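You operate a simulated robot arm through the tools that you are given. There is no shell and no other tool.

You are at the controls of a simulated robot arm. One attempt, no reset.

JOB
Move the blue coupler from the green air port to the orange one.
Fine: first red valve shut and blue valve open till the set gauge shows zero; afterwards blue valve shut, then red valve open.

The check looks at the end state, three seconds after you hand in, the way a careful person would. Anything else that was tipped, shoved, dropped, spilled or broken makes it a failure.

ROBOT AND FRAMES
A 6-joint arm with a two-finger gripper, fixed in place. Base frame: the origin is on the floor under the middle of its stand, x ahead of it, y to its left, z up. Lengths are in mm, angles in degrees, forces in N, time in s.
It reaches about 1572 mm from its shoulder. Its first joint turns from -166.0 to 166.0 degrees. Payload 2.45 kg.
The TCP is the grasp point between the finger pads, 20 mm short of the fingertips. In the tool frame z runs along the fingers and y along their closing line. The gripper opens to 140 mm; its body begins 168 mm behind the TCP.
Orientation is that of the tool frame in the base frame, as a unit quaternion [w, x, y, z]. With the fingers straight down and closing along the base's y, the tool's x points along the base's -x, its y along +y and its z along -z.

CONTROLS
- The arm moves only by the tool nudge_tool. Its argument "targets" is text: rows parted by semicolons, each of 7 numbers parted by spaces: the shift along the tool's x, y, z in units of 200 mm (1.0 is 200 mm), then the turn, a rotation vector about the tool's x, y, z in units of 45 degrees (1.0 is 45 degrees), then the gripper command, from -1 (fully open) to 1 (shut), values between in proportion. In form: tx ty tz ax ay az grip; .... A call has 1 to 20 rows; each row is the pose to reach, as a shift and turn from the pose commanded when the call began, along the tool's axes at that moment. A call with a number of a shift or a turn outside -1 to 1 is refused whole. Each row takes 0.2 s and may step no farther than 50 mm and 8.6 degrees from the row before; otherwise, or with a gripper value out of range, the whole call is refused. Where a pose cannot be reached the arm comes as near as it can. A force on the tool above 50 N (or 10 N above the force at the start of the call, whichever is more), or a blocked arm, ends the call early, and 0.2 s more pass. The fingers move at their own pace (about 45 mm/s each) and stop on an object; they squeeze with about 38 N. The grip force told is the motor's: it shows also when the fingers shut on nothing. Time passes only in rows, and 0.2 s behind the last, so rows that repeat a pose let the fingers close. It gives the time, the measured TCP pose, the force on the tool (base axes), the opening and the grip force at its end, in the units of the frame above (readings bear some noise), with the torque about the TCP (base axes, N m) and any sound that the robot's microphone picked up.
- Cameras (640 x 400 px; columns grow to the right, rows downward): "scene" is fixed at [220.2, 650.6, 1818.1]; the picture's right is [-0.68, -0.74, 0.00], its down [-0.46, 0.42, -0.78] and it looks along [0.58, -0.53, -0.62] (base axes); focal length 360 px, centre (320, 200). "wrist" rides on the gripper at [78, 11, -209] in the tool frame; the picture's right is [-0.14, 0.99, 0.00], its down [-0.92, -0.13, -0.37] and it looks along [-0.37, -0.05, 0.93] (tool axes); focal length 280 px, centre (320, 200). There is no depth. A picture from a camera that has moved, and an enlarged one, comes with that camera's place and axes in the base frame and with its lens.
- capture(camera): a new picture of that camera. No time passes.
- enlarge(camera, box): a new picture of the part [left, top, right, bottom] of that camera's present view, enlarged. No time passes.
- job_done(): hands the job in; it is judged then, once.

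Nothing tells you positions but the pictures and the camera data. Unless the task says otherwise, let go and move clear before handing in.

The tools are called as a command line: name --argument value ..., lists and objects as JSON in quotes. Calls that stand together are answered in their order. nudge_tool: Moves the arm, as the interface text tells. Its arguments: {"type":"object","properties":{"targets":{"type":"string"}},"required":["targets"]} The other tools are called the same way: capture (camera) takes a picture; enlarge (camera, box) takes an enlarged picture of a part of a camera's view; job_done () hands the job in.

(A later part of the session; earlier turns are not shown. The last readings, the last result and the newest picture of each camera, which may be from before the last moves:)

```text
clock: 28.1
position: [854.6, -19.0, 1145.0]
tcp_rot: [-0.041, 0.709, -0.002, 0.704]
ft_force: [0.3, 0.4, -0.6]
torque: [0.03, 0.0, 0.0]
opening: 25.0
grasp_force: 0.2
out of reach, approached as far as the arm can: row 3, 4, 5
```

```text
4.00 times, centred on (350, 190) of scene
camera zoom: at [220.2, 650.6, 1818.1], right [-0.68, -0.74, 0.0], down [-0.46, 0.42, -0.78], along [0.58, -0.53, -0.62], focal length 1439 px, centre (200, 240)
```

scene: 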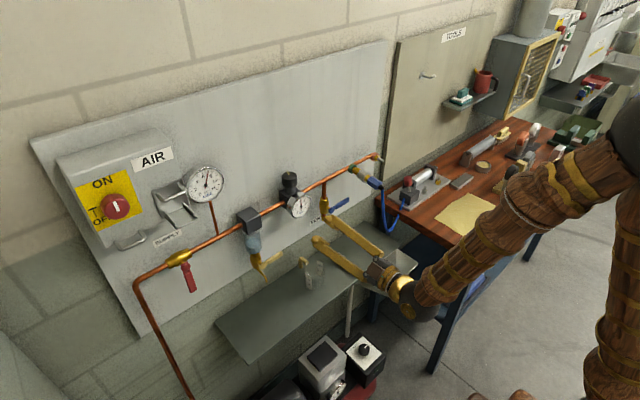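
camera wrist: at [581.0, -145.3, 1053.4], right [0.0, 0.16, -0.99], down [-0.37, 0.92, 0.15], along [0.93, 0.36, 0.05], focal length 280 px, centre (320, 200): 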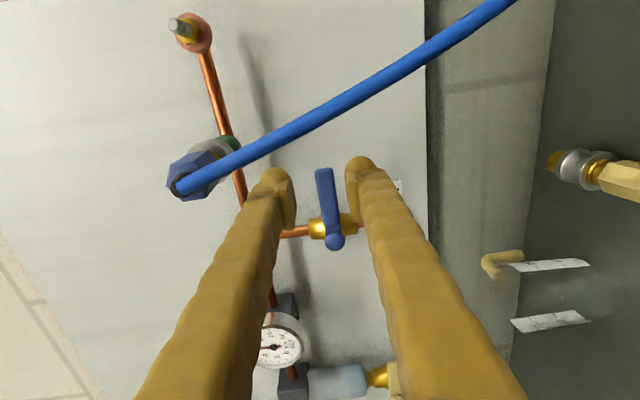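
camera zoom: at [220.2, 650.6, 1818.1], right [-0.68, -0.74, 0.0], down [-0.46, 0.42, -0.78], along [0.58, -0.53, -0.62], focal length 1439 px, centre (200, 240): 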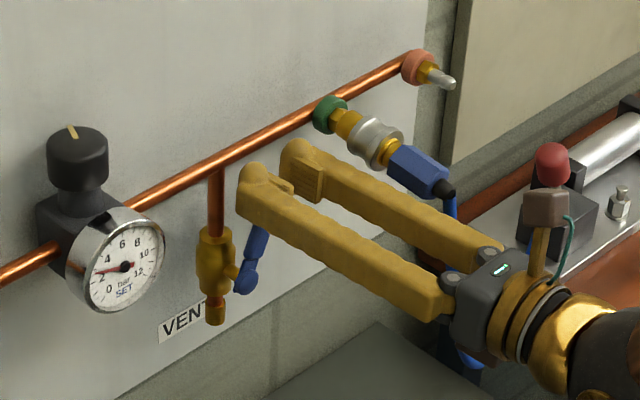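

The roll joint reached its limit just short of vertical, so the handle is ~15° from straight up. I'll unroll a bit, open the cage wider and push the handle end sideways (+y) with the trailing finger.

nudge_tool --targets "0 -0.04 -0.02 0 0 0 0.5; 0 -0.08 -0.02 -0.02 0 0.15 0.35; 0 -0.1 -0.02 -0.04 0 0.3 0.29; -0.01 -0.12 -0.02 -0.06 0 0.45 0.29; -0.02 -0.14 -0.02 -0.07 0 0.59 0.29; -0.02 -0.14 -0.02 -0.07 0 0.59 0.29"

enlarge --camera "wrist" --box '[220, 100, 460, 300]'

enlarge --camera "scene" --box '[270, 140, 430, 240]'

```text
clock: 29.5
position: [848.1, 9.7, 1142.2]
tcp_rot: [-0.184, 0.69, -0.184, 0.675]
ft_force: [0.7, 0.2, 0.0]
torque: [-0.03, 0.01, 0.0]
opening: 49.9
grasp_force: 0.4
```

```text
2.00 times, centred on (340, 200) of wrist
camera zoom: at [641.4, -40.2, 1210.4], right [-0.01, -0.79, -0.62], down [-0.39, 0.57, -0.72], along [0.92, 0.23, -0.31], focal length 561 px, centre (280, 200)
```

zoom: 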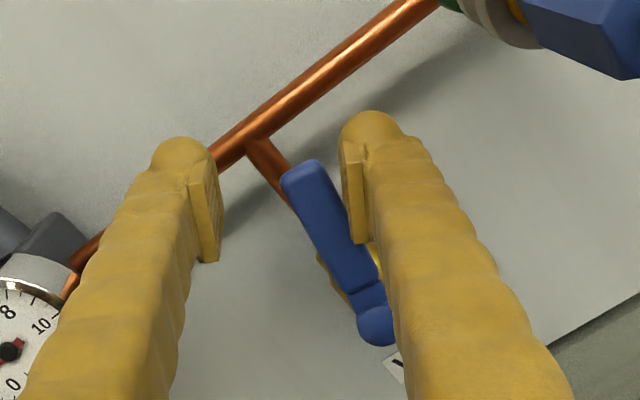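

```text
4.00 times, centred on (350, 190) of scene
camera zoom: at [220.2, 650.6, 1818.1], right [-0.68, -0.74, 0.0], down [-0.46, 0.42, -0.78], along [0.58, -0.53, -0.62], focal length 1439 px, centre (200, 240)
```

zoom: 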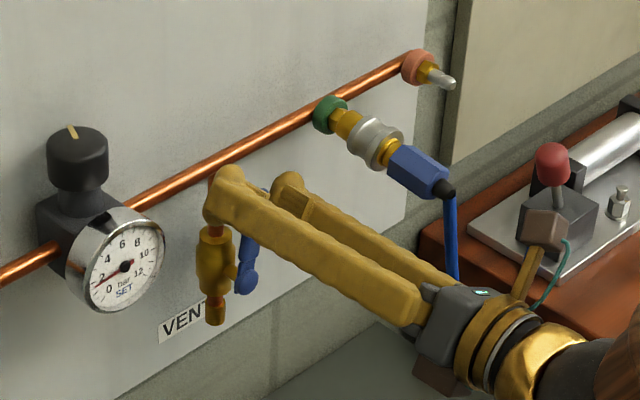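

Nearly vertical. A few more millimetres of +y push to reach the stop, watching force.

nudge_tool --targets "-0.0125 -0.0217 0 0 0 0 0.29; -0.025 -0.0433 0 0 0 0 0.29; -0.035 -0.0606 0 0 0 0 0.29; -0.035 -0.0606 0 0 0 0 0.29"

enlarge --camera "wrist" --box '[220, 100, 460, 300]'

enlarge --camera "scene" --box '[270, 140, 430, 240]'

```text
clock: 30.5
position: [848.2, 23.1, 1144.3]
tcp_rot: [-0.182, 0.69, -0.185, 0.675]
ft_force: [1.7, -13.9, 5.6]
torque: [-0.49, -0.03, -0.1]
opening: 55.6
grasp_force: 4.7
```

```text
2.00 times, centred on (340, 200) of wrist
camera zoom: at [640.8, -27.0, 1210.9], right [-0.01, -0.79, -0.62], down [-0.38, 0.57, -0.72], along [0.92, 0.23, -0.31], focal length 561 px, centre (280, 200)
```

zoom: 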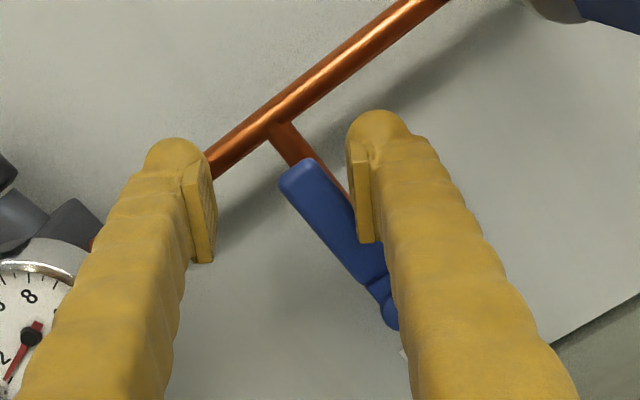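

```text
4.00 times, centred on (350, 190) of scene
camera zoom: at [220.2, 650.6, 1818.1], right [-0.68, -0.74, 0.0], down [-0.46, 0.42, -0.78], along [0.58, -0.53, -0.62], focal length 1439 px, centre (200, 240)
```

zoom: 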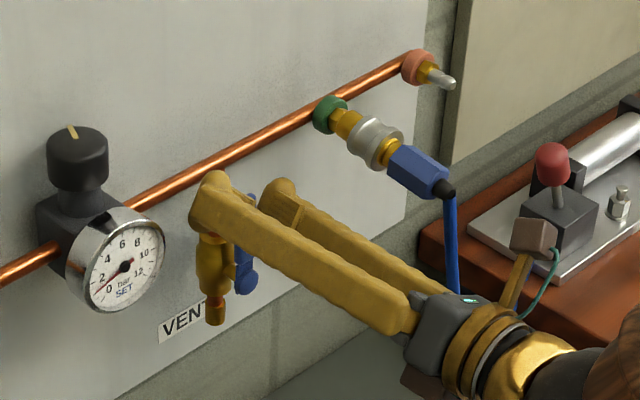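

The blue handle is against its open stop (14 N pushback). The set gauge is dropping to zero. I'll back off, retract, go up and start unrolling the wrist.

nudge_tool --targets "0.02 0.035 0 0 0 0 0.29; 0.02 0.035 -0.13 0 0 0 0.29; 0.02 0.035 -0.26 0 0 0 0.29; 0.15 -0.04 -0.26 0 0 0.16 0.29; 0.28 -0.12 -0.26 0 0 0.33 0.29; 0.42 -0.2 -0.28 0 0 0.5 0.29; 0.56 -0.28 -0.3 0 0 0.66 0.29; 0.69 -0.35 -0.3 0 0 0.83 0.29; 0.82 -0.43 -0.3 0 0 1 0.29"

capture --camera "scene"

enlarge --camera "scene" --box '[270, 140, 430, 240]'

```text
clock: 32.5
position: [791.5, 15.6, 1328.0]
tcp_rot: [-0.428, 0.567, -0.435, 0.553]
ft_force: [1.0, -0.1, 0.4]
torque: [0.02, -0.02, -0.03]
opening: 49.8
grasp_force: 0.0
```

```text
taken
```

scene: 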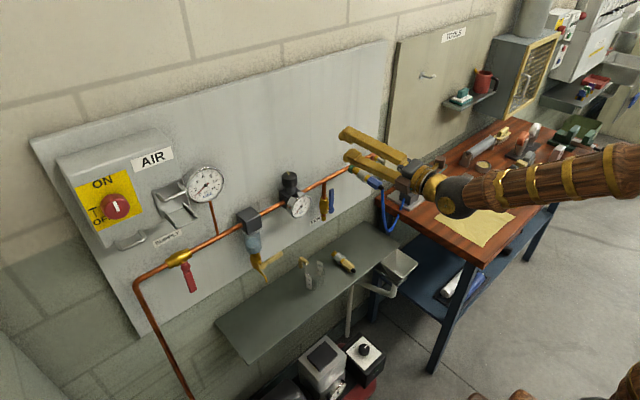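

```text
4.00 times, centred on (350, 190) of scene
camera zoom: at [220.2, 650.6, 1818.1], right [-0.68, -0.74, 0.0], down [-0.46, 0.42, -0.78], along [0.58, -0.53, -0.62], focal length 1439 px, centre (200, 240)
```

zoom: 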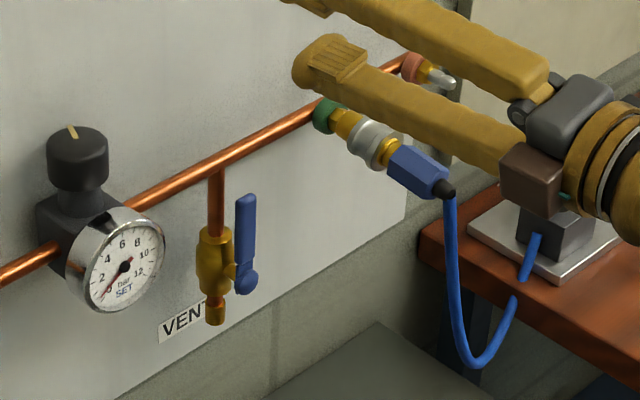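

The blue handle is upright and the set gauge needle is at zero or nearly so. I'll unroll the wrist fully, then point the fingers down again for the coupler.

nudge_tool --targets "0 0 -0.05 0 0 0.167 0; 0 0 -0.1 0 0 0.333 -0.3; 0 0 -0.1 0 0 0.5 -0.3; 0 0 -0.1 0 0 0.667 -0.3; 0 0 -0.1 0 0 0.833 -0.3; 0 0 -0.1 0 0 1 -0.3"

nudge_tool --targets "0 0 0 0 0 0.167 -0.3; 0 0 0 0 0 0.333 -0.3; 0 0 0 0 0 0.5 -0.3; 0 0 0 0 0 0.667 -0.3; 0 0 0 0 0 0.833 -0.3; 0 0 0 0 0 1 -0.3"

enlarge --camera "scene" --box '[270, 180, 330, 230]'

capture --camera "wrist"

```text
clock: 33.9
position: [773.3, 15.4, 1330.0]
tcp_rot: [0.607, -0.356, 0.62, -0.348]
ft_force: [-0.3, 0.9, 0.1]
torque: [0.04, 0.0, -0.03]
opening: 91.2
grasp_force: 0.0
```

```text
clock: 35.3
position: [771.5, 15.9, 1329.4]
tcp_rot: [0.694, -0.093, 0.709, -0.088]
ft_force: [0.4, 0.1, -0.3]
torque: [-0.01, 0.01, -0.02]
opening: 91.1
grasp_force: 0.0
```

```text
8.00 times, centred on (300, 205) of scene
camera zoom: at [220.2, 650.6, 1818.1], right [-0.68, -0.74, 0.0], down [-0.46, 0.42, -0.78], along [0.58, -0.53, -0.62], focal length 2878 px, centre (480, 160)
```

zoom: 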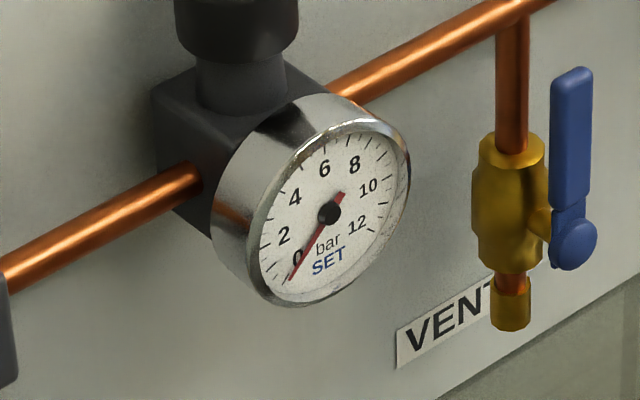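

```text
taken
camera wrist: at [561.3, 5.0, 1257.3], right [-0.01, 0.99, -0.12], down [-0.35, 0.11, 0.93], along [0.94, 0.05, 0.35], focal length 280 px, centre (320, 200)
```

wrist: 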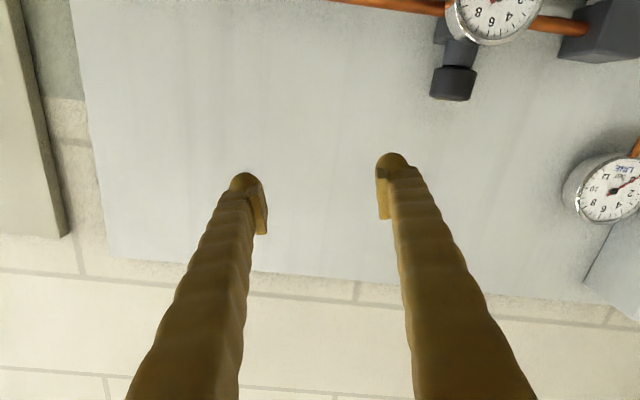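

The set gauge reads zero. I'll finish the roll and pitch the fingers downward.

nudge_tool --targets "0 0 0 0 0 0.167 -0.3; 0 0 0 0 0 0.333 -0.3"

nudge_tool --targets "0 0 0 0 0.167 0 -0.3; 0 0 0 0 0.333 0 -0.3; 0 0 0 0 0.5 0 -0.3; 0 0 0 0 0.667 0 -0.3; 0 0 0 0 0.833 0 -0.3; 0 0 0 0 1 0 -0.3"

nudge_tool --targets "0 0 0 0 0.167 0 -0.3; 0 0 0 0 0.333 0 -0.3; 0 0 0 0 0.5 0 -0.3; 0 0 0 0 0.667 0 -0.3; 0 0 0 0 0.833 0 -0.3; 0 0 0 0 1 0 -0.3"

capture --camera "wrist"

capture --camera "scene"

```text
clock: 35.9
position: [771.2, 14.9, 1330.4]
tcp_rot: [0.699, 0.001, 0.715, 0.002]
ft_force: [0.5, 0.7, 0.1]
torque: [0.0, 0.01, -0.03]
opening: 90.8
grasp_force: 0.0
```

```text
clock: 37.3
position: [772.3, 14.4, 1331.7]
tcp_rot: [0.372, -0.001, 0.928, 0.001]
ft_force: [-0.6, -0.3, 0.0]
torque: [0.0, 0.0, -0.03]
opening: 90.8
grasp_force: 0.0
out of reach, approached as far as the arm can: row 3, 4
```

```text
clock: 38.7
position: [773.1, 15.5, 1331.6]
tcp_rot: [-0.011, -0.002, 1.0, 0.0]
ft_force: [-0.5, 0.2, 0.0]
torque: [-0.03, -0.06, 0.0]
opening: 91.0
grasp_force: 0.0
```

```text
taken
camera wrist: at [698.6, 24.8, 1542.4], right [0.13, 0.99, 0.0], down [0.93, -0.13, 0.35], along [0.34, -0.05, -0.94], focal length 280 px, centre (320, 200)
```

wrist: 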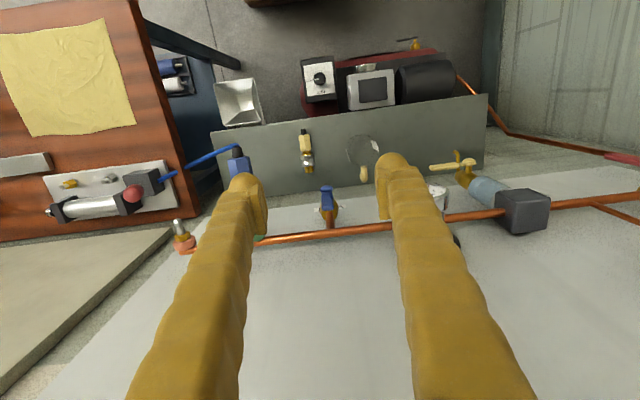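

```text
taken
```

scene: 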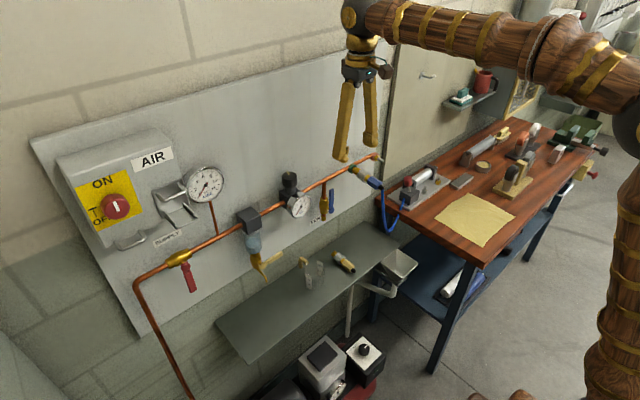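

Fingers are down again. Next I'll move above the coupler's silver sleeve (about (831,−100,1159)) and check alignment from the wrist view.

nudge_tool --targets "-0.07 -0.145 0 0 -0.028 0 0; -0.14 -0.29 0 0 -0.028 0 0; -0.21 -0.435 0 0 -0.028 0 0; -0.29 -0.578 0 0 -0.028 0 0; -0.29 -0.578 0 0 -0.028 0 0"

capture --camera "wrist"

enlarge --camera "scene" --box '[310, 120, 430, 220]'

```text
clock: 39.9
position: [831.6, -101.8, 1328.7]
tcp_rot: [0.0, -0.002, 1.0, 0.001]
ft_force: [0.1, -0.1, -0.2]
torque: [-0.02, 0.02, -0.04]
opening: 70.2
grasp_force: 0.0
```

```text
taken
camera wrist: at [752.5, -91.4, 1538.4], right [0.13, 0.99, 0.0], down [0.92, -0.13, 0.37], along [0.37, -0.05, -0.93], focal length 280 px, centre (320, 200)
```

wrist: 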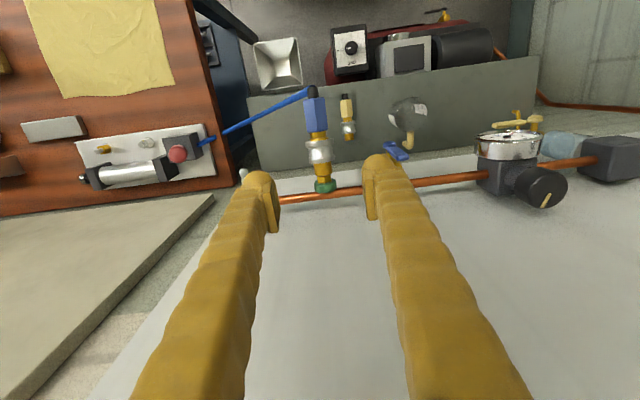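

```text
4.00 times, centred on (370, 170) of scene
camera zoom: at [220.2, 650.6, 1818.1], right [-0.68, -0.74, 0.0], down [-0.46, 0.42, -0.78], along [0.58, -0.53, -0.62], focal length 1439 px, centre (120, 320)
```

zoom: 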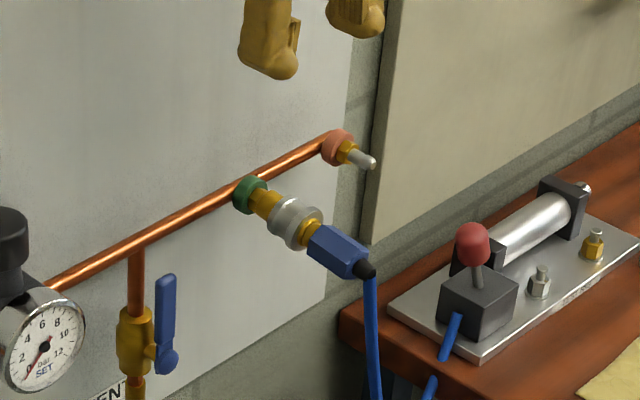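

enlarge --camera "wrist" --box '[240, 70, 420, 210]'

enlarge --camera "scene" --box '[340, 145, 420, 195]'

```text
2.86 times, centred on (330, 140) of wrist
camera zoom: at [752.5, -91.4, 1538.4], right [0.13, 0.99, 0.0], down [0.92, -0.13, 0.37], along [0.37, -0.05, -0.93], focal length 801 px, centre (291, 371)
```

zoom: 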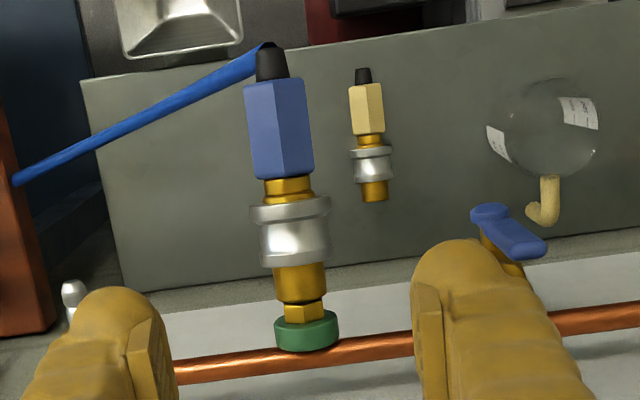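

```text
8.00 times, centred on (380, 170) of scene
camera zoom: at [220.2, 650.6, 1818.1], right [-0.68, -0.74, 0.0], down [-0.46, 0.42, -0.78], along [0.58, -0.53, -0.62], focal length 2878 px, centre (-160, 440)
```

zoom: 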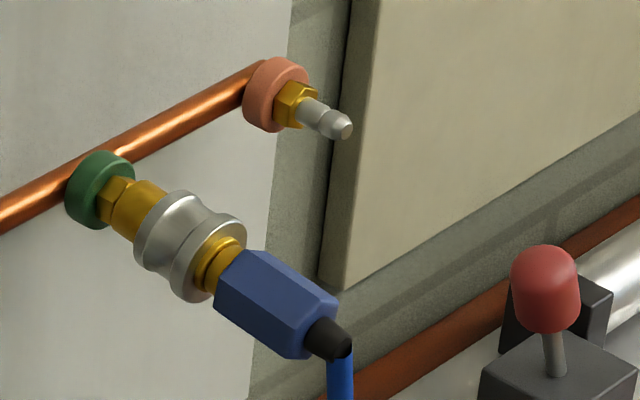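

The sleeve is at about (832,−102,1159), right below the TCP, and the gauge is at zero. I'll lower the open fingers around it.

nudge_tool --targets "0 0 0.2 0 0 0 0; 0 0 0.4 0 0 0 0; 0 0 0.6 0 0 0 0; 0 0 0.75 0 0 0 0; 0 0 0.845 0 0 0 0; 0 0 0.845 0 0 0 0"

capture --camera "wrist"

enlarge --camera "scene" --box '[320, 130, 420, 200]'

```text
clock: 41.3
position: [830.7, -99.9, 1157.3]
tcp_rot: [0.0, -0.001, 1.0, 0.001]
ft_force: [0.1, 0.3, -0.1]
torque: [-0.03, 0.02, 0.0]
opening: 69.8
grasp_force: 0.0
```

```text
taken
camera wrist: at [752.3, -89.9, 1368.2], right [0.13, 0.99, 0.0], down [0.92, -0.13, 0.37], along [0.37, -0.05, -0.93], focal length 280 px, centre (320, 200)
```

wrist: 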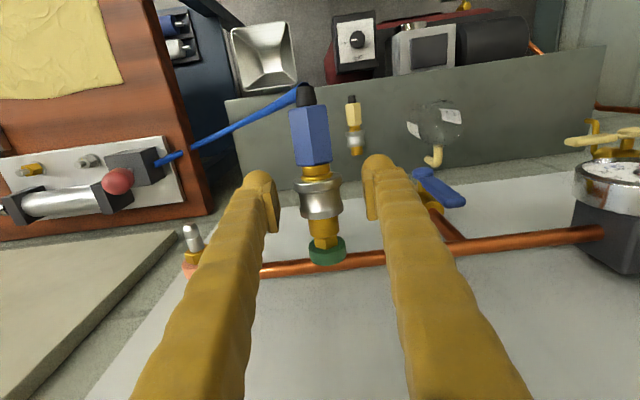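

```text
5.71 times, centred on (370, 165) of scene
camera zoom: at [220.2, 650.6, 1818.1], right [-0.68, -0.74, 0.0], down [-0.46, 0.42, -0.78], along [0.58, -0.53, -0.62], focal length 2056 px, centre (34, 400)
```

zoom: 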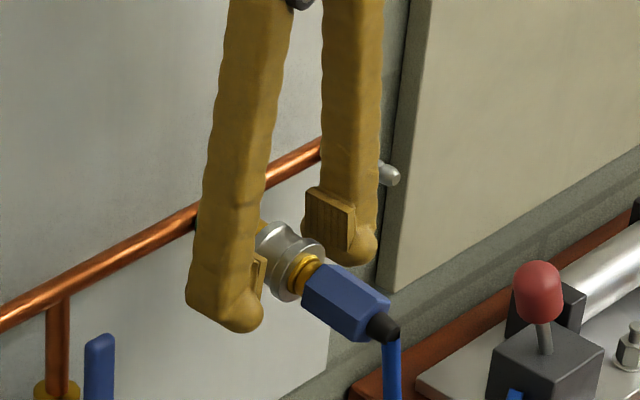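

enlarge --camera "wrist" --box '[240, 130, 400, 280]'

```text
2.67 times, centred on (320, 205) of wrist
camera zoom: at [752.3, -89.9, 1368.2], right [0.13, 0.99, 0.0], down [0.92, -0.13, 0.37], along [0.37, -0.05, -0.93], focal length 748 px, centre (320, 187)
```

zoom: 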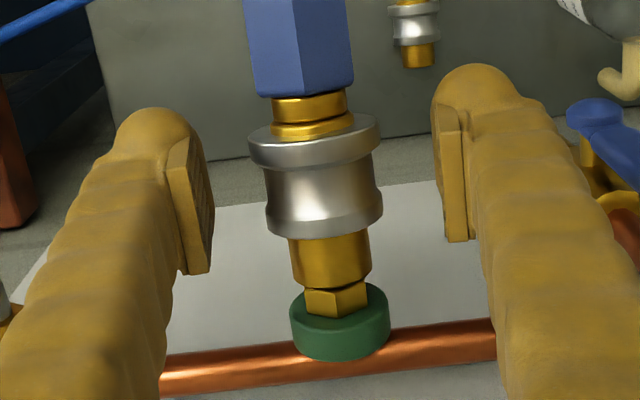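

The sleeve is centred between the pads. Closing on it now.

nudge_tool --targets "0 0 0 0 0 0 0.4; 0 0 0 0 0 0 1; 0 0 0 0 0 0 1; 0 0 0 0 0 0 1; 0 0 0 0 0 0 1"

enlarge --camera "wrist" --box '[240, 130, 400, 280]'

enlarge --camera "scene" --box '[320, 130, 420, 200]'

```text
clock: 42.5
position: [831.2, -99.3, 1158.5]
tcp_rot: [0.0, -0.002, 1.0, 0.001]
ft_force: [-0.3, -1.7, -0.3]
torque: [0.0, 0.04, 0.0]
opening: 35.0
grasp_force: 38.0
```

```text
2.67 times, centred on (320, 205) of wrist
camera zoom: at [752.3, -90.0, 1368.3], right [0.13, 0.99, 0.0], down [0.92, -0.13, 0.37], along [0.37, -0.05, -0.93], focal length 748 px, centre (320, 187)
```

zoom: 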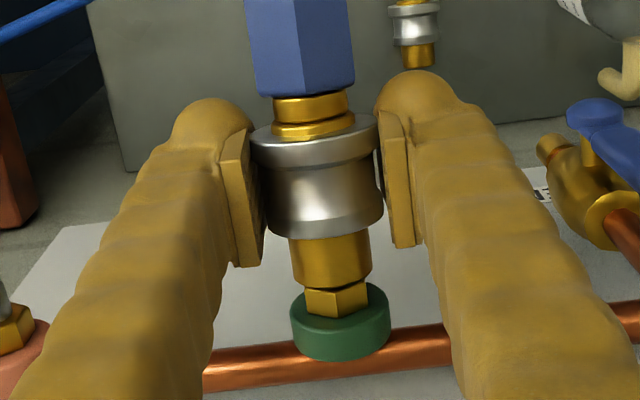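

```text
5.71 times, centred on (370, 165) of scene
camera zoom: at [220.2, 650.6, 1818.1], right [-0.68, -0.74, 0.0], down [-0.46, 0.42, -0.78], along [0.58, -0.53, -0.62], focal length 2056 px, centre (34, 400)
```

zoom: 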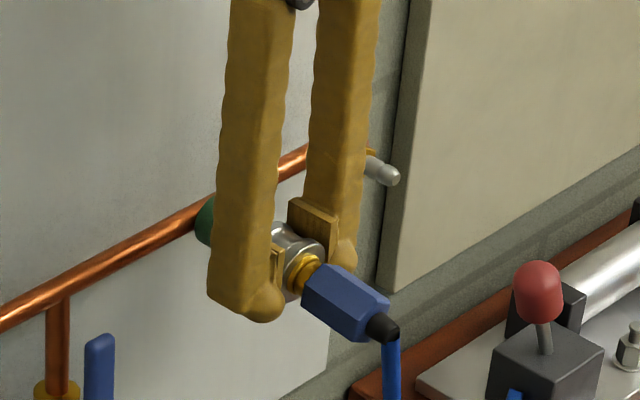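

Gripped at 35 mm with 38 N. Now I'll pull straight back toward the robot, gently at first.

nudge_tool --targets "0.015 0 0 0 0 0 1; 0.03 0 0 0 0 0 1; 0.045 0 0 0 0 0 1; 0.06 0 0 0 0 0 1"

enlarge --camera "wrist" --box '[240, 130, 400, 280]'

enlarge --camera "scene" --box '[320, 130, 420, 200]'

```text
clock: 43.5
position: [817.0, -100.2, 1157.7]
tcp_rot: [0.001, -0.002, 1.0, 0.001]
ft_force: [8.8, 1.6, -11.2]
torque: [0.02, 0.34, 0.1]
opening: 35.1
grasp_force: 38.1
```

```text
2.67 times, centred on (320, 205) of wrist
camera zoom: at [740.3, -90.5, 1368.3], right [0.13, 0.99, 0.0], down [0.92, -0.13, 0.37], along [0.37, -0.05, -0.93], focal length 748 px, centre (320, 187)
```

zoom: 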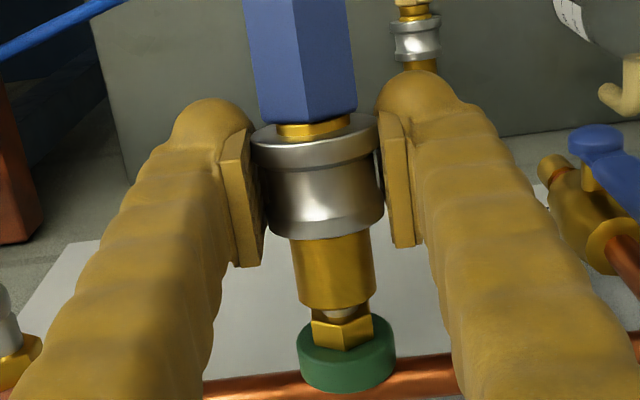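

```text
5.71 times, centred on (370, 165) of scene
camera zoom: at [220.2, 650.6, 1818.1], right [-0.68, -0.74, 0.0], down [-0.46, 0.42, -0.78], along [0.58, -0.53, -0.62], focal length 2056 px, centre (34, 400)
```

zoom: 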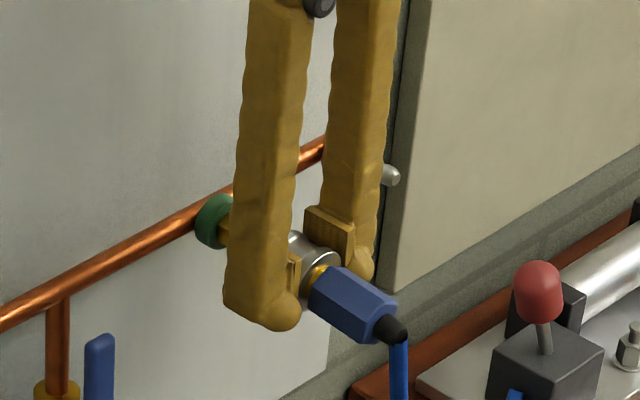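

The sleeve slid back and the coupler is coming off the nipple. I'll keep pulling straight back until fully clear.

nudge_tool --targets "0.04 0 0 0 0 0 1; 0.08 0 0 0 0 0 1; 0.12 0 0 0 0 0 1; 0.16 0 0 0 0 0 1; 0.2 0 0 0 0 0 1; 0.25 0 0 0 0 0 1; 0.3 0 0 0 0 0 1"

enlarge --camera "wrist" --box '[220, 110, 420, 290]'

enlarge --camera "scene" --box '[320, 130, 440, 220]'

```text
clock: 45.1
position: [758.3, -99.8, 1159.4]
tcp_rot: [0.0, -0.002, 1.0, 0.001]
ft_force: [-0.3, 0.1, 0.2]
torque: [-0.01, -0.04, -0.02]
opening: 34.9
grasp_force: 37.5
```

```text
2.22 times, centred on (320, 200) of wrist
camera zoom: at [680.2, -90.4, 1368.6], right [0.13, 0.99, 0.0], down [0.92, -0.13, 0.37], along [0.37, -0.05, -0.93], focal length 623 px, centre (320, 200)
```

zoom: 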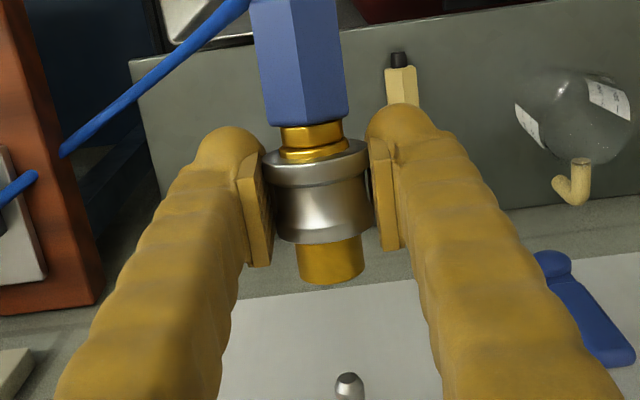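

```text
4.44 times, centred on (380, 175) of scene
camera zoom: at [220.2, 650.6, 1818.1], right [-0.68, -0.74, 0.0], down [-0.46, 0.42, -0.78], along [0.58, -0.53, -0.62], focal length 1599 px, centre (53, 311)
```

zoom: 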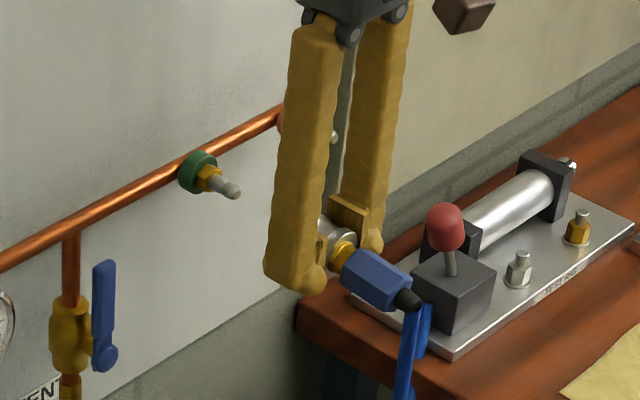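

The coupler is free of the green port and held straight. Now I'll carry it sideways to in front of the orange port.

nudge_tool --targets "0 -0.1 0 0 0 0 1; 0 -0.2 0 0 0 0 1; 0 -0.3 0 0 0 0 1; 0 -0.4 0 0 0 0 1; 0 -0.5 0 0 0 0 1; 0 -0.547 0 0 0 0 1; 0 -0.547 0 0 0 0 1"

enlarge --camera "wrist" --box '[220, 110, 420, 290]'

enlarge --camera "scene" --box '[320, 130, 440, 220]'

capture --camera "wrist"

```text
clock: 46.7
position: [757.6, -209.2, 1159.8]
tcp_rot: [0.0, -0.002, 1.0, 0.0]
ft_force: [-0.1, -0.4, 0.6]
torque: [0.01, -0.04, -0.01]
opening: 35.0
grasp_force: 38.0
```

```text
2.22 times, centred on (320, 200) of wrist
camera zoom: at [680.2, -199.7, 1369.7], right [0.13, 0.99, 0.0], down [0.92, -0.13, 0.37], along [0.37, -0.05, -0.93], focal length 623 px, centre (320, 200)
```

zoom: 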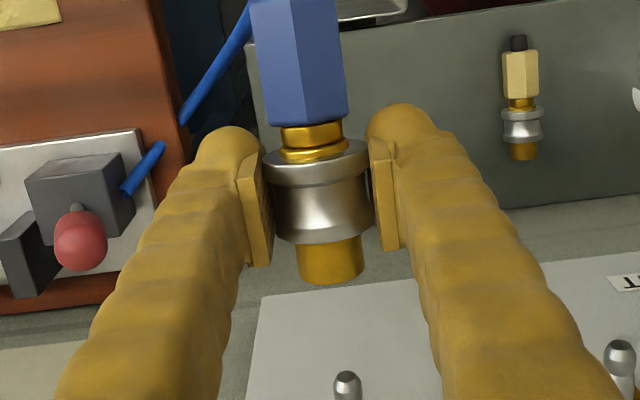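

```text
4.44 times, centred on (380, 175) of scene
camera zoom: at [220.2, 650.6, 1818.1], right [-0.68, -0.74, 0.0], down [-0.46, 0.42, -0.78], along [0.58, -0.53, -0.62], focal length 1599 px, centre (53, 311)
```

zoom: 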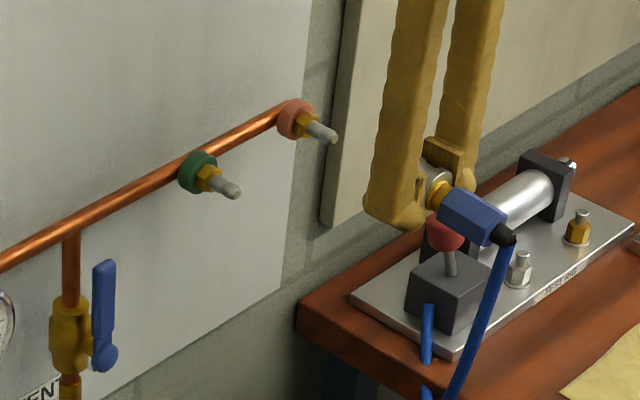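

```text
taken
camera wrist: at [680.2, -199.7, 1369.7], right [0.13, 0.99, 0.0], down [0.92, -0.13, 0.37], along [0.37, -0.05, -0.93], focal length 280 px, centre (320, 200)
```

wrist: 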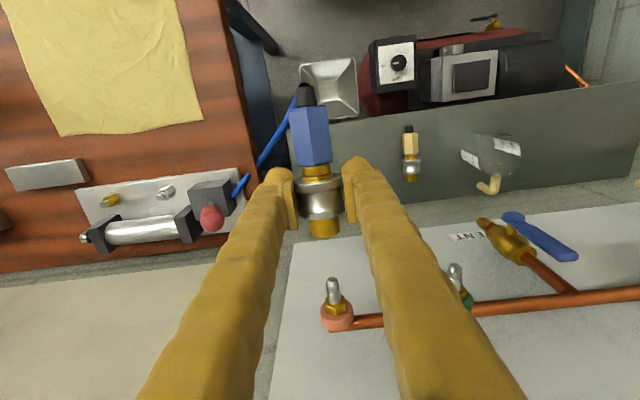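

The orange nipple shows at the same place in the wrist view as the green one did, so the coupler is lined up. I'll push forward slowly, first 30 mm, and check.

nudge_tool --targets "-0.04 0 0 0 0 0 1; -0.08 0 0 0 0 0 1; -0.12 0 0 0 0 0 1; -0.15 0 0 0 0 0 1; -0.15 0 0 0 0 0 1"

enlarge --camera "wrist" --box '[240, 130, 400, 280]'

enlarge --camera "scene" --box '[350, 130, 430, 190]'

```text
clock: 47.9
position: [788.7, -209.2, 1159.3]
tcp_rot: [0.0, -0.002, 1.0, 0.001]
ft_force: [0.4, 0.8, -0.8]
torque: [-0.02, -0.03, -0.02]
opening: 35.0
grasp_force: 37.8
```

```text
2.67 times, centred on (320, 205) of wrist
camera zoom: at [710.8, -199.5, 1368.9], right [0.13, 0.99, 0.0], down [0.92, -0.13, 0.37], along [0.37, -0.05, -0.93], focal length 748 px, centre (320, 187)
```

zoom: 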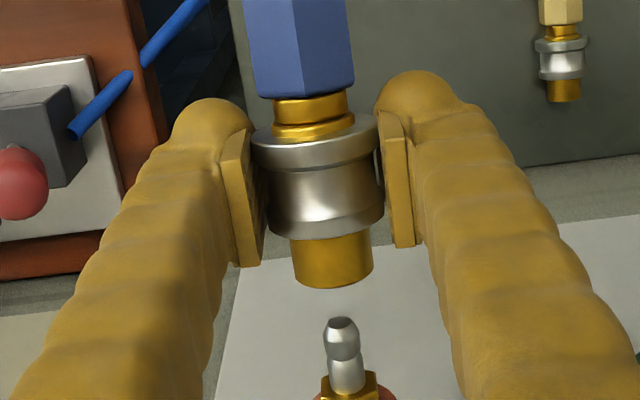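

```text
6.67 times, centred on (390, 160) of scene
camera zoom: at [220.2, 650.6, 1818.1], right [-0.68, -0.74, 0.0], down [-0.46, 0.42, -0.78], along [0.58, -0.53, -0.62], focal length 2398 px, centre (-147, 467)
```

zoom: 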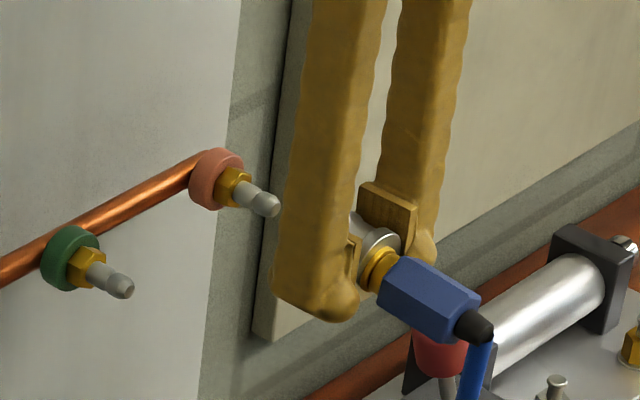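

Well aligned. Pushing on slowly toward the seated position.

nudge_tool --targets "-0.03 0 0 0 0 0 1; -0.06 0 0 0 0 0 1; -0.09 0 0 0 0 0 1; -0.12 0 0 0 0 0 1; -0.15 0 0 0 0 0 1; -0.175 0 0 0 0 0 1"

enlarge --camera "wrist" --box '[240, 130, 400, 280]'

enlarge --camera "scene" --box '[350, 130, 430, 190]'

```text
clock: 49.3
position: [824.0, -210.4, 1158.5]
tcp_rot: [0.0, -0.002, 1.0, 0.001]
ft_force: [0.2, -1.1, 0.4]
torque: [-0.02, -0.01, -0.03]
opening: 35.0
grasp_force: 37.8
```

```text
2.67 times, centred on (320, 205) of wrist
camera zoom: at [745.8, -200.0, 1368.8], right [0.13, 0.99, 0.0], down [0.92, -0.13, 0.37], along [0.37, -0.05, -0.93], focal length 748 px, centre (320, 187)
```

zoom: 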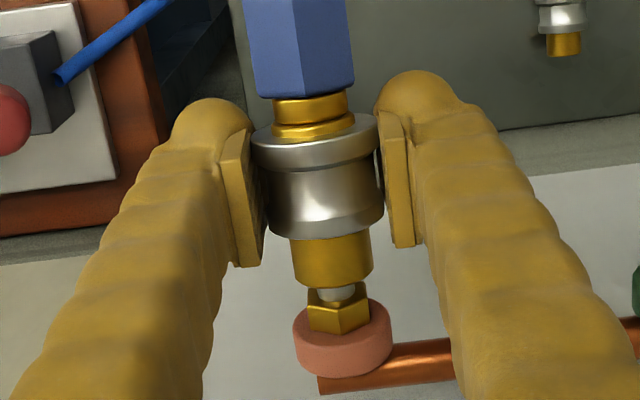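

```text
6.67 times, centred on (390, 160) of scene
camera zoom: at [220.2, 650.6, 1818.1], right [-0.68, -0.74, 0.0], down [-0.46, 0.42, -0.78], along [0.58, -0.53, -0.62], focal length 2398 px, centre (-147, 467)
```

zoom: 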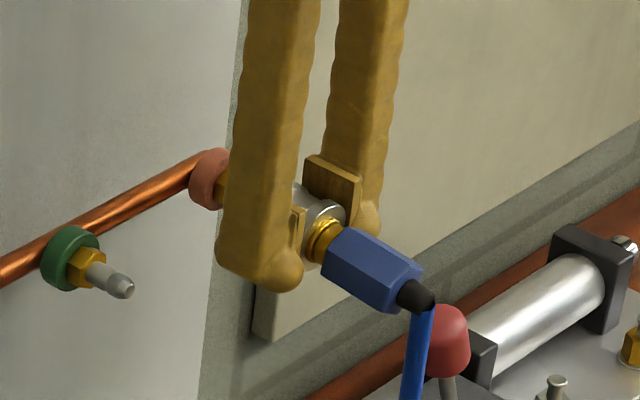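

The nipple is inside, with about 7 mm left to seat. Pushing the last bit in small steps.

nudge_tool --targets "-0.015 0 0 0 0 0 1; -0.027 0 0 0 0 0 1; -0.037 0 0 0 0 0 1; -0.045 0 0 0 0 0 1; -0.045 0 0 0 0 0 1"

enlarge --camera "wrist" --box '[240, 130, 400, 280]'

enlarge --camera "scene" --box '[350, 130, 430, 190]'

```text
clock: 50.5
position: [831.4, -209.5, 1158.9]
tcp_rot: [0.0, 0.0, 1.0, 0.001]
ft_force: [-31.8, -1.7, 2.8]
torque: [0.0, 0.23, 0.0]
opening: 34.8
grasp_force: 37.8
```

```text
2.67 times, centred on (320, 205) of wrist
camera zoom: at [754.6, -200.1, 1368.9], right [0.14, 0.99, 0.0], down [0.92, -0.13, 0.37], along [0.36, -0.05, -0.93], focal length 748 px, centre (320, 187)
```

zoom: 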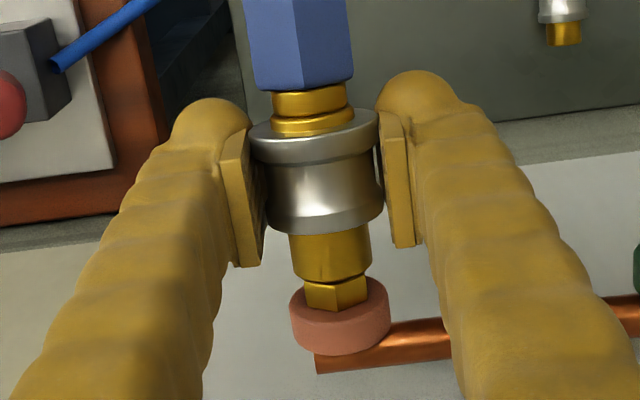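

```text
6.67 times, centred on (390, 160) of scene
camera zoom: at [220.2, 650.6, 1818.1], right [-0.68, -0.74, 0.0], down [-0.46, 0.42, -0.78], along [0.58, -0.53, -0.62], focal length 2398 px, centre (-147, 467)
```

zoom: 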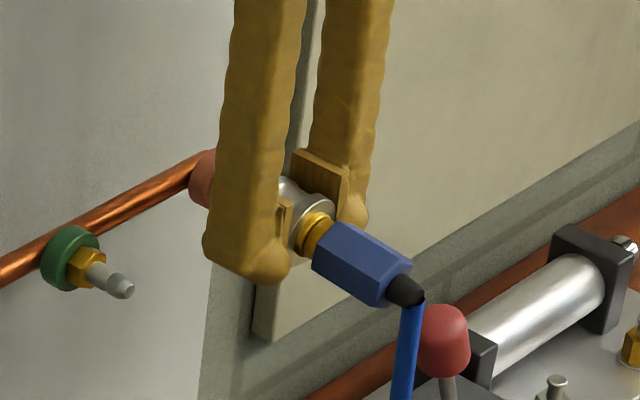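

It is seated at the same depth as before (x 831.4) with 32 N pushback, but no click was reported. I'll press slightly more to be sure it latches.

nudge_tool --targets "-0.003 0 0 0 0 0 1; -0.006 0 0 0 0 0 1; -0.008 0 0 0 0 0 1"

enlarge --camera "wrist" --box '[240, 130, 400, 280]'

```text
clock: 51.3
position: [834.4, -209.9, 1158.2]
tcp_rot: [0.0, -0.001, 1.0, 0.001]
ft_force: [-31.4, -3.0, 1.0]
torque: [-0.03, 0.24, -0.06]
opening: 35.0
grasp_force: 38.5
```

```text
2.67 times, centred on (320, 205) of wrist
camera zoom: at [756.5, -200.1, 1368.9], right [0.14, 0.99, 0.0], down [0.92, -0.13, 0.37], along [0.37, -0.05, -0.93], focal length 748 px, centre (320, 187)
```

zoom: 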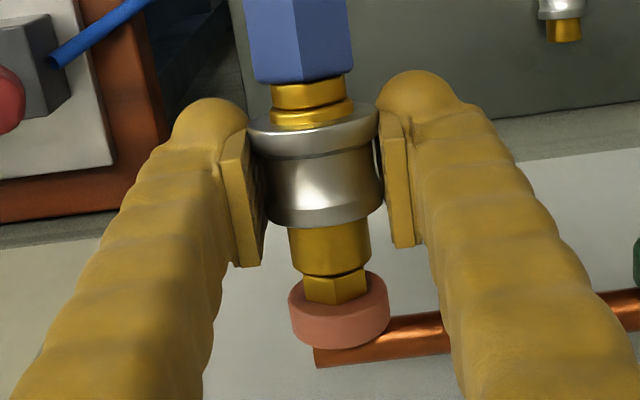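

The pads slip now, so it's bottomed out; hex, sleeve and neck rings look just as they did on the green port. I'll move back to relieve and open the fingers, then look.

nudge_tool --targets "0.003 0 0 0 0 0 1; 0.003 0 0 0 0 0 0.4; 0.003 0 0 0 0 0 0; 0.003 0 0 0 0 0 0; 0.003 0 0 0 0 0 0"

enlarge --camera "wrist" --box '[240, 130, 400, 280]'

enlarge --camera "scene" --box '[350, 130, 430, 190]'

```text
clock: 52.5
position: [833.9, -209.2, 1158.9]
tcp_rot: [0.0, -0.003, 1.0, 0.001]
ft_force: [-0.1, -0.3, 0.1]
torque: [-0.04, -0.01, -0.01]
opening: 69.9
grasp_force: 0.1
```

```text
2.67 times, centred on (320, 205) of wrist
camera zoom: at [755.8, -200.0, 1368.8], right [0.13, 0.99, 0.0], down [0.92, -0.13, 0.37], along [0.37, -0.05, -0.93], focal length 748 px, centre (320, 187)
```

zoom: 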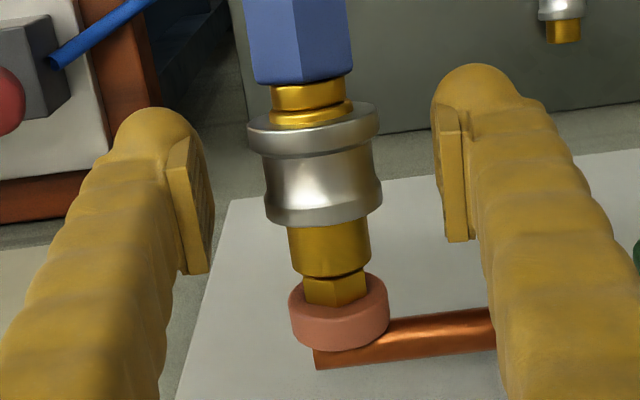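

```text
6.67 times, centred on (390, 160) of scene
camera zoom: at [220.2, 650.6, 1818.1], right [-0.68, -0.74, 0.0], down [-0.46, 0.42, -0.78], along [0.58, -0.53, -0.62], focal length 2398 px, centre (-147, 467)
```

zoom: 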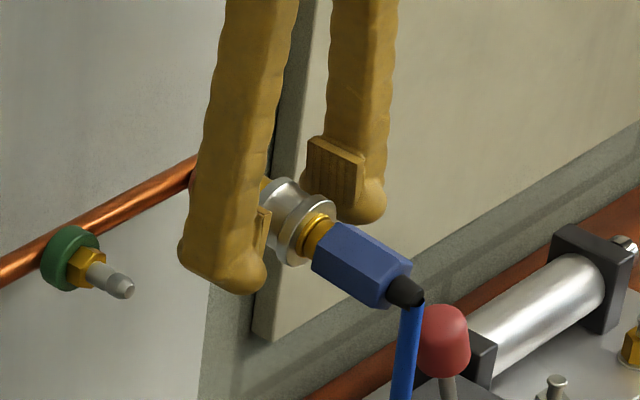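

The coupler stays put. I'll do a tug test: move the open fingers back to the blue hex body, grip it and pull lightly to see whether it's latched.

nudge_tool --targets "0.12 0 0 0 0 0 0; 0.24 0 0 0 0 0 0; 0.24 0 0 0 0 0 0.4; 0.24 0 0 0 0 0 1; 0.24 0 0 0 0 0 1; 0.24 0 0 0 0 0 1; 0.24 0 0 0 0 0 1"

nudge_tool --targets "0.006 0 0 0 0 0 1; 0.012 0 0 0 0 0 1; 0.012 0 0 0 0 0 1"

enlarge --camera "wrist" --box '[240, 130, 400, 320]'

```text
clock: 54.1
position: [785.9, -210.6, 1159.6]
tcp_rot: [0.001, -0.002, 1.0, 0.0]
ft_force: [-5.3, 1.8, 10.6]
torque: [0.0, -0.24, 0.02]
opening: 30.2
grasp_force: 38.3
```

```text
clock: 54.9
position: [784.5, -210.2, 1159.5]
tcp_rot: [0.001, -0.002, 1.0, 0.001]
ft_force: [15.6, 0.7, 19.6]
torque: [-0.01, -0.43, 0.03]
opening: 30.8
grasp_force: 38.1
```

```text
2.11 times, centred on (320, 225) of wrist
camera zoom: at [705.6, -200.3, 1369.2], right [0.13, 0.99, 0.0], down [0.92, -0.13, 0.37], along [0.37, -0.05, -0.93], focal length 590 px, centre (320, 147)
```

zoom: 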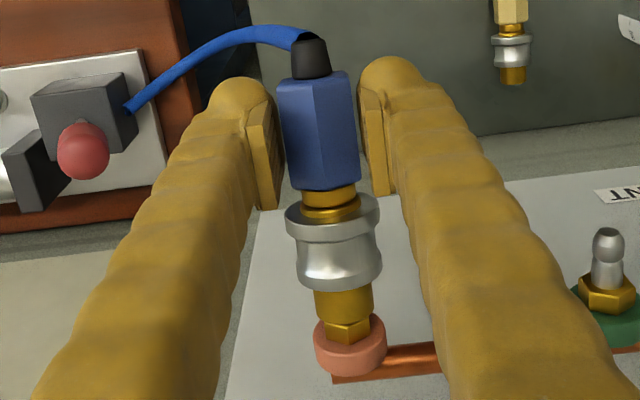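

The coupler resists the pull (force went to +16 N without movement), so it's latched on the orange port. I'll relax, open and rise clear.

nudge_tool --targets "-0.01 0 0 0 0 0 1; -0.01 0 0 0 0 0 0.4; -0.01 0 0 0 0 0 0; -0.01 0 0 0 0 0 0; -0.01 0 -0.1 0 0 0 0; -0.01 0 -0.3 0 0 0 0; -0.01 0 -0.5 0 0 0 0; -0.01 0 -0.7 0 0 0 0; -0.01 0 -0.9 0 0 0 0"

enlarge --camera "wrist" --box '[220, 60, 420, 220]'

enlarge --camera "scene" --box '[270, 130, 430, 230]'

```text
clock: 56.9
position: [782.2, -209.2, 1339.0]
tcp_rot: [0.001, -0.003, 1.0, 0.001]
ft_force: [0.1, 0.3, 0.6]
torque: [-0.01, 0.05, 0.04]
opening: 70.0
grasp_force: 0.0
```

```text
2.50 times, centred on (320, 140) of wrist
camera zoom: at [705.4, -201.2, 1547.8], right [0.13, 0.99, 0.0], down [0.92, -0.13, 0.37], along [0.37, -0.05, -0.93], focal length 701 px, centre (320, 350)
```

zoom: 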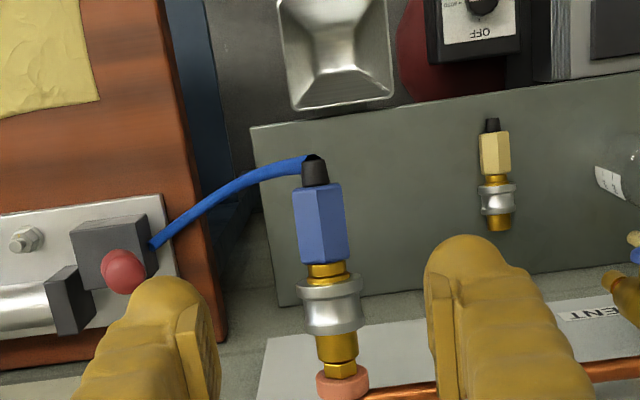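

```text
4.00 times, centred on (350, 180) of scene
camera zoom: at [220.2, 650.6, 1818.1], right [-0.68, -0.74, 0.0], down [-0.46, 0.42, -0.78], along [0.58, -0.53, -0.62], focal length 1439 px, centre (200, 280)
```

zoom: 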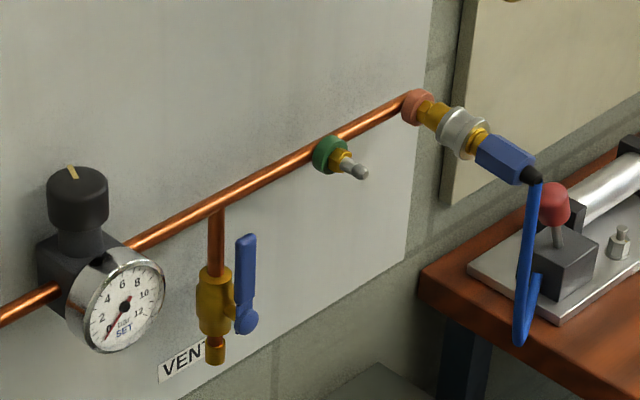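

The coupler sits on the orange port and the set gauge shows zero. Next: shut the blue valve. I'll move above it, on its left (+y) side, with closed fingers.

nudge_tool --targets "-0.06 0.2 0 0 0 0 0.5; -0.13 0.4 0 0 0 0 1; -0.2 0.6 0 0 0 0 1; -0.27 0.8 0 0 0 0 1; -0.33 1 0 0 0 0 1"

nudge_tool --targets "0 0.2 0 0 0 0 1; 0 0.37 0 0 0 0 1; 0 0.37 0 0 0 0 1"

capture --camera "wrist"

enlarge --camera "scene" --box '[250, 100, 410, 220]'

```text
clock: 58.1
position: [851.3, -10.9, 1337.8]
tcp_rot: [0.001, 0.0, 1.0, 0.001]
ft_force: [-0.4, 0.2, 0.3]
torque: [0.03, -0.01, -0.01]
opening: 0.1
grasp_force: 27.3
```

```text
clock: 58.9
position: [849.7, 64.6, 1339.2]
tcp_rot: [0.0, 0.0, 1.0, 0.0]
ft_force: [0.1, -0.1, -0.3]
torque: [-0.01, -0.04, 0.02]
opening: 0.1
grasp_force: 29.2
```

```text
taken
camera wrist: at [771.6, 74.2, 1549.4], right [0.13, 0.99, 0.0], down [0.92, -0.13, 0.37], along [0.37, -0.05, -0.93], focal length 280 px, centre (320, 200)
```

wrist: 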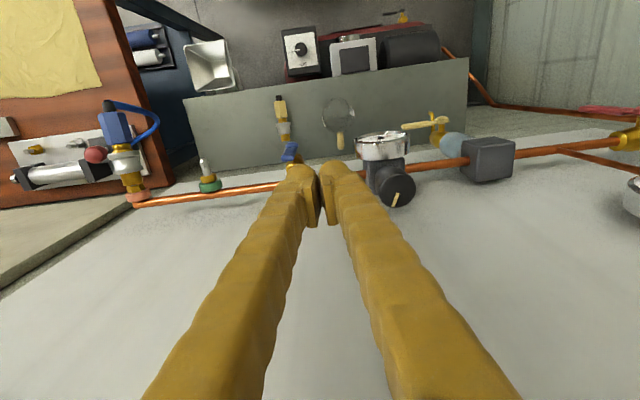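

```text
3.33 times, centred on (330, 160) of scene
camera zoom: at [220.2, 650.6, 1818.1], right [-0.68, -0.74, 0.0], down [-0.46, 0.42, -0.78], along [0.58, -0.53, -0.62], focal length 1199 px, centre (287, 333)
```

zoom: 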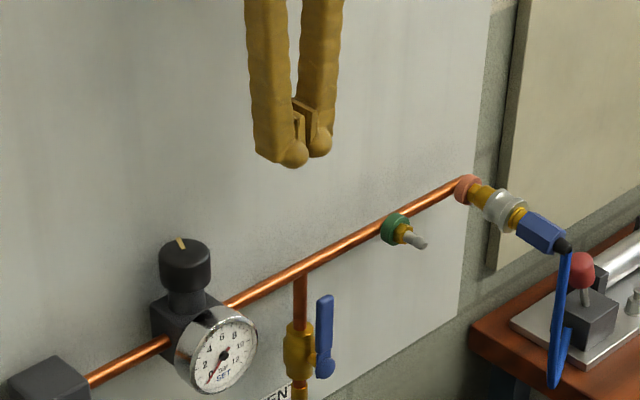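

Closed fingers are about 60 mm wide in total and have clear space between the blue handle and the gauge. Descending beside the handle.

nudge_tool --targets "0 0 0.22 0 0 0 1; 0 0 0.44 0 0 0 1; 0 0 0.66 0 0 0 1; 0 0 0.8 0 0 0 1; 0 0 0.9 0 0 0 1; 0 0 0.98 0 0 0 1"

capture --camera "wrist"

enlarge --camera "scene" --box '[250, 120, 410, 240]'

```text
clock: 60.3
position: [851.7, 64.7, 1143.8]
tcp_rot: [0.001, -0.003, 1.0, 0.001]
ft_force: [0.8, -0.7, -0.5]
torque: [0.0, -0.02, 0.0]
opening: 0.0
grasp_force: 29.3
```

```text
taken
camera wrist: at [773.1, 74.6, 1353.6], right [0.13, 0.99, 0.0], down [0.92, -0.13, 0.37], along [0.37, -0.05, -0.93], focal length 280 px, centre (320, 200)
```

wrist: 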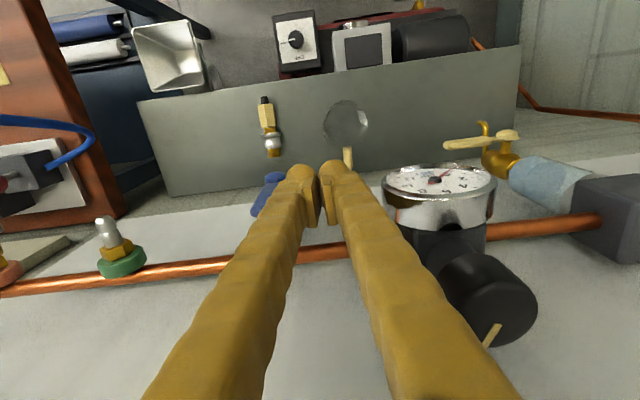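

```text
3.33 times, centred on (330, 180) of scene
camera zoom: at [220.2, 650.6, 1818.1], right [-0.68, -0.74, 0.0], down [-0.46, 0.42, -0.78], along [0.58, -0.53, -0.62], focal length 1199 px, centre (287, 267)
```

zoom: 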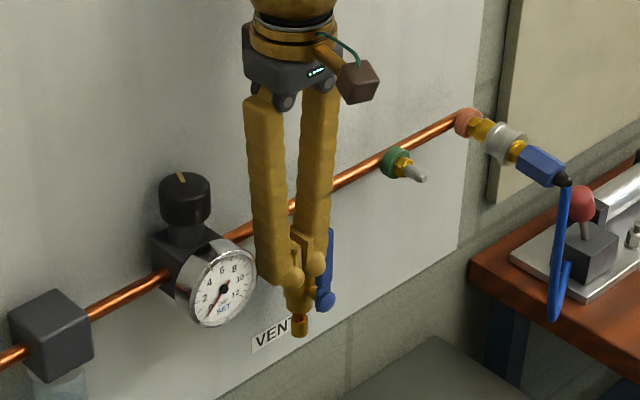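

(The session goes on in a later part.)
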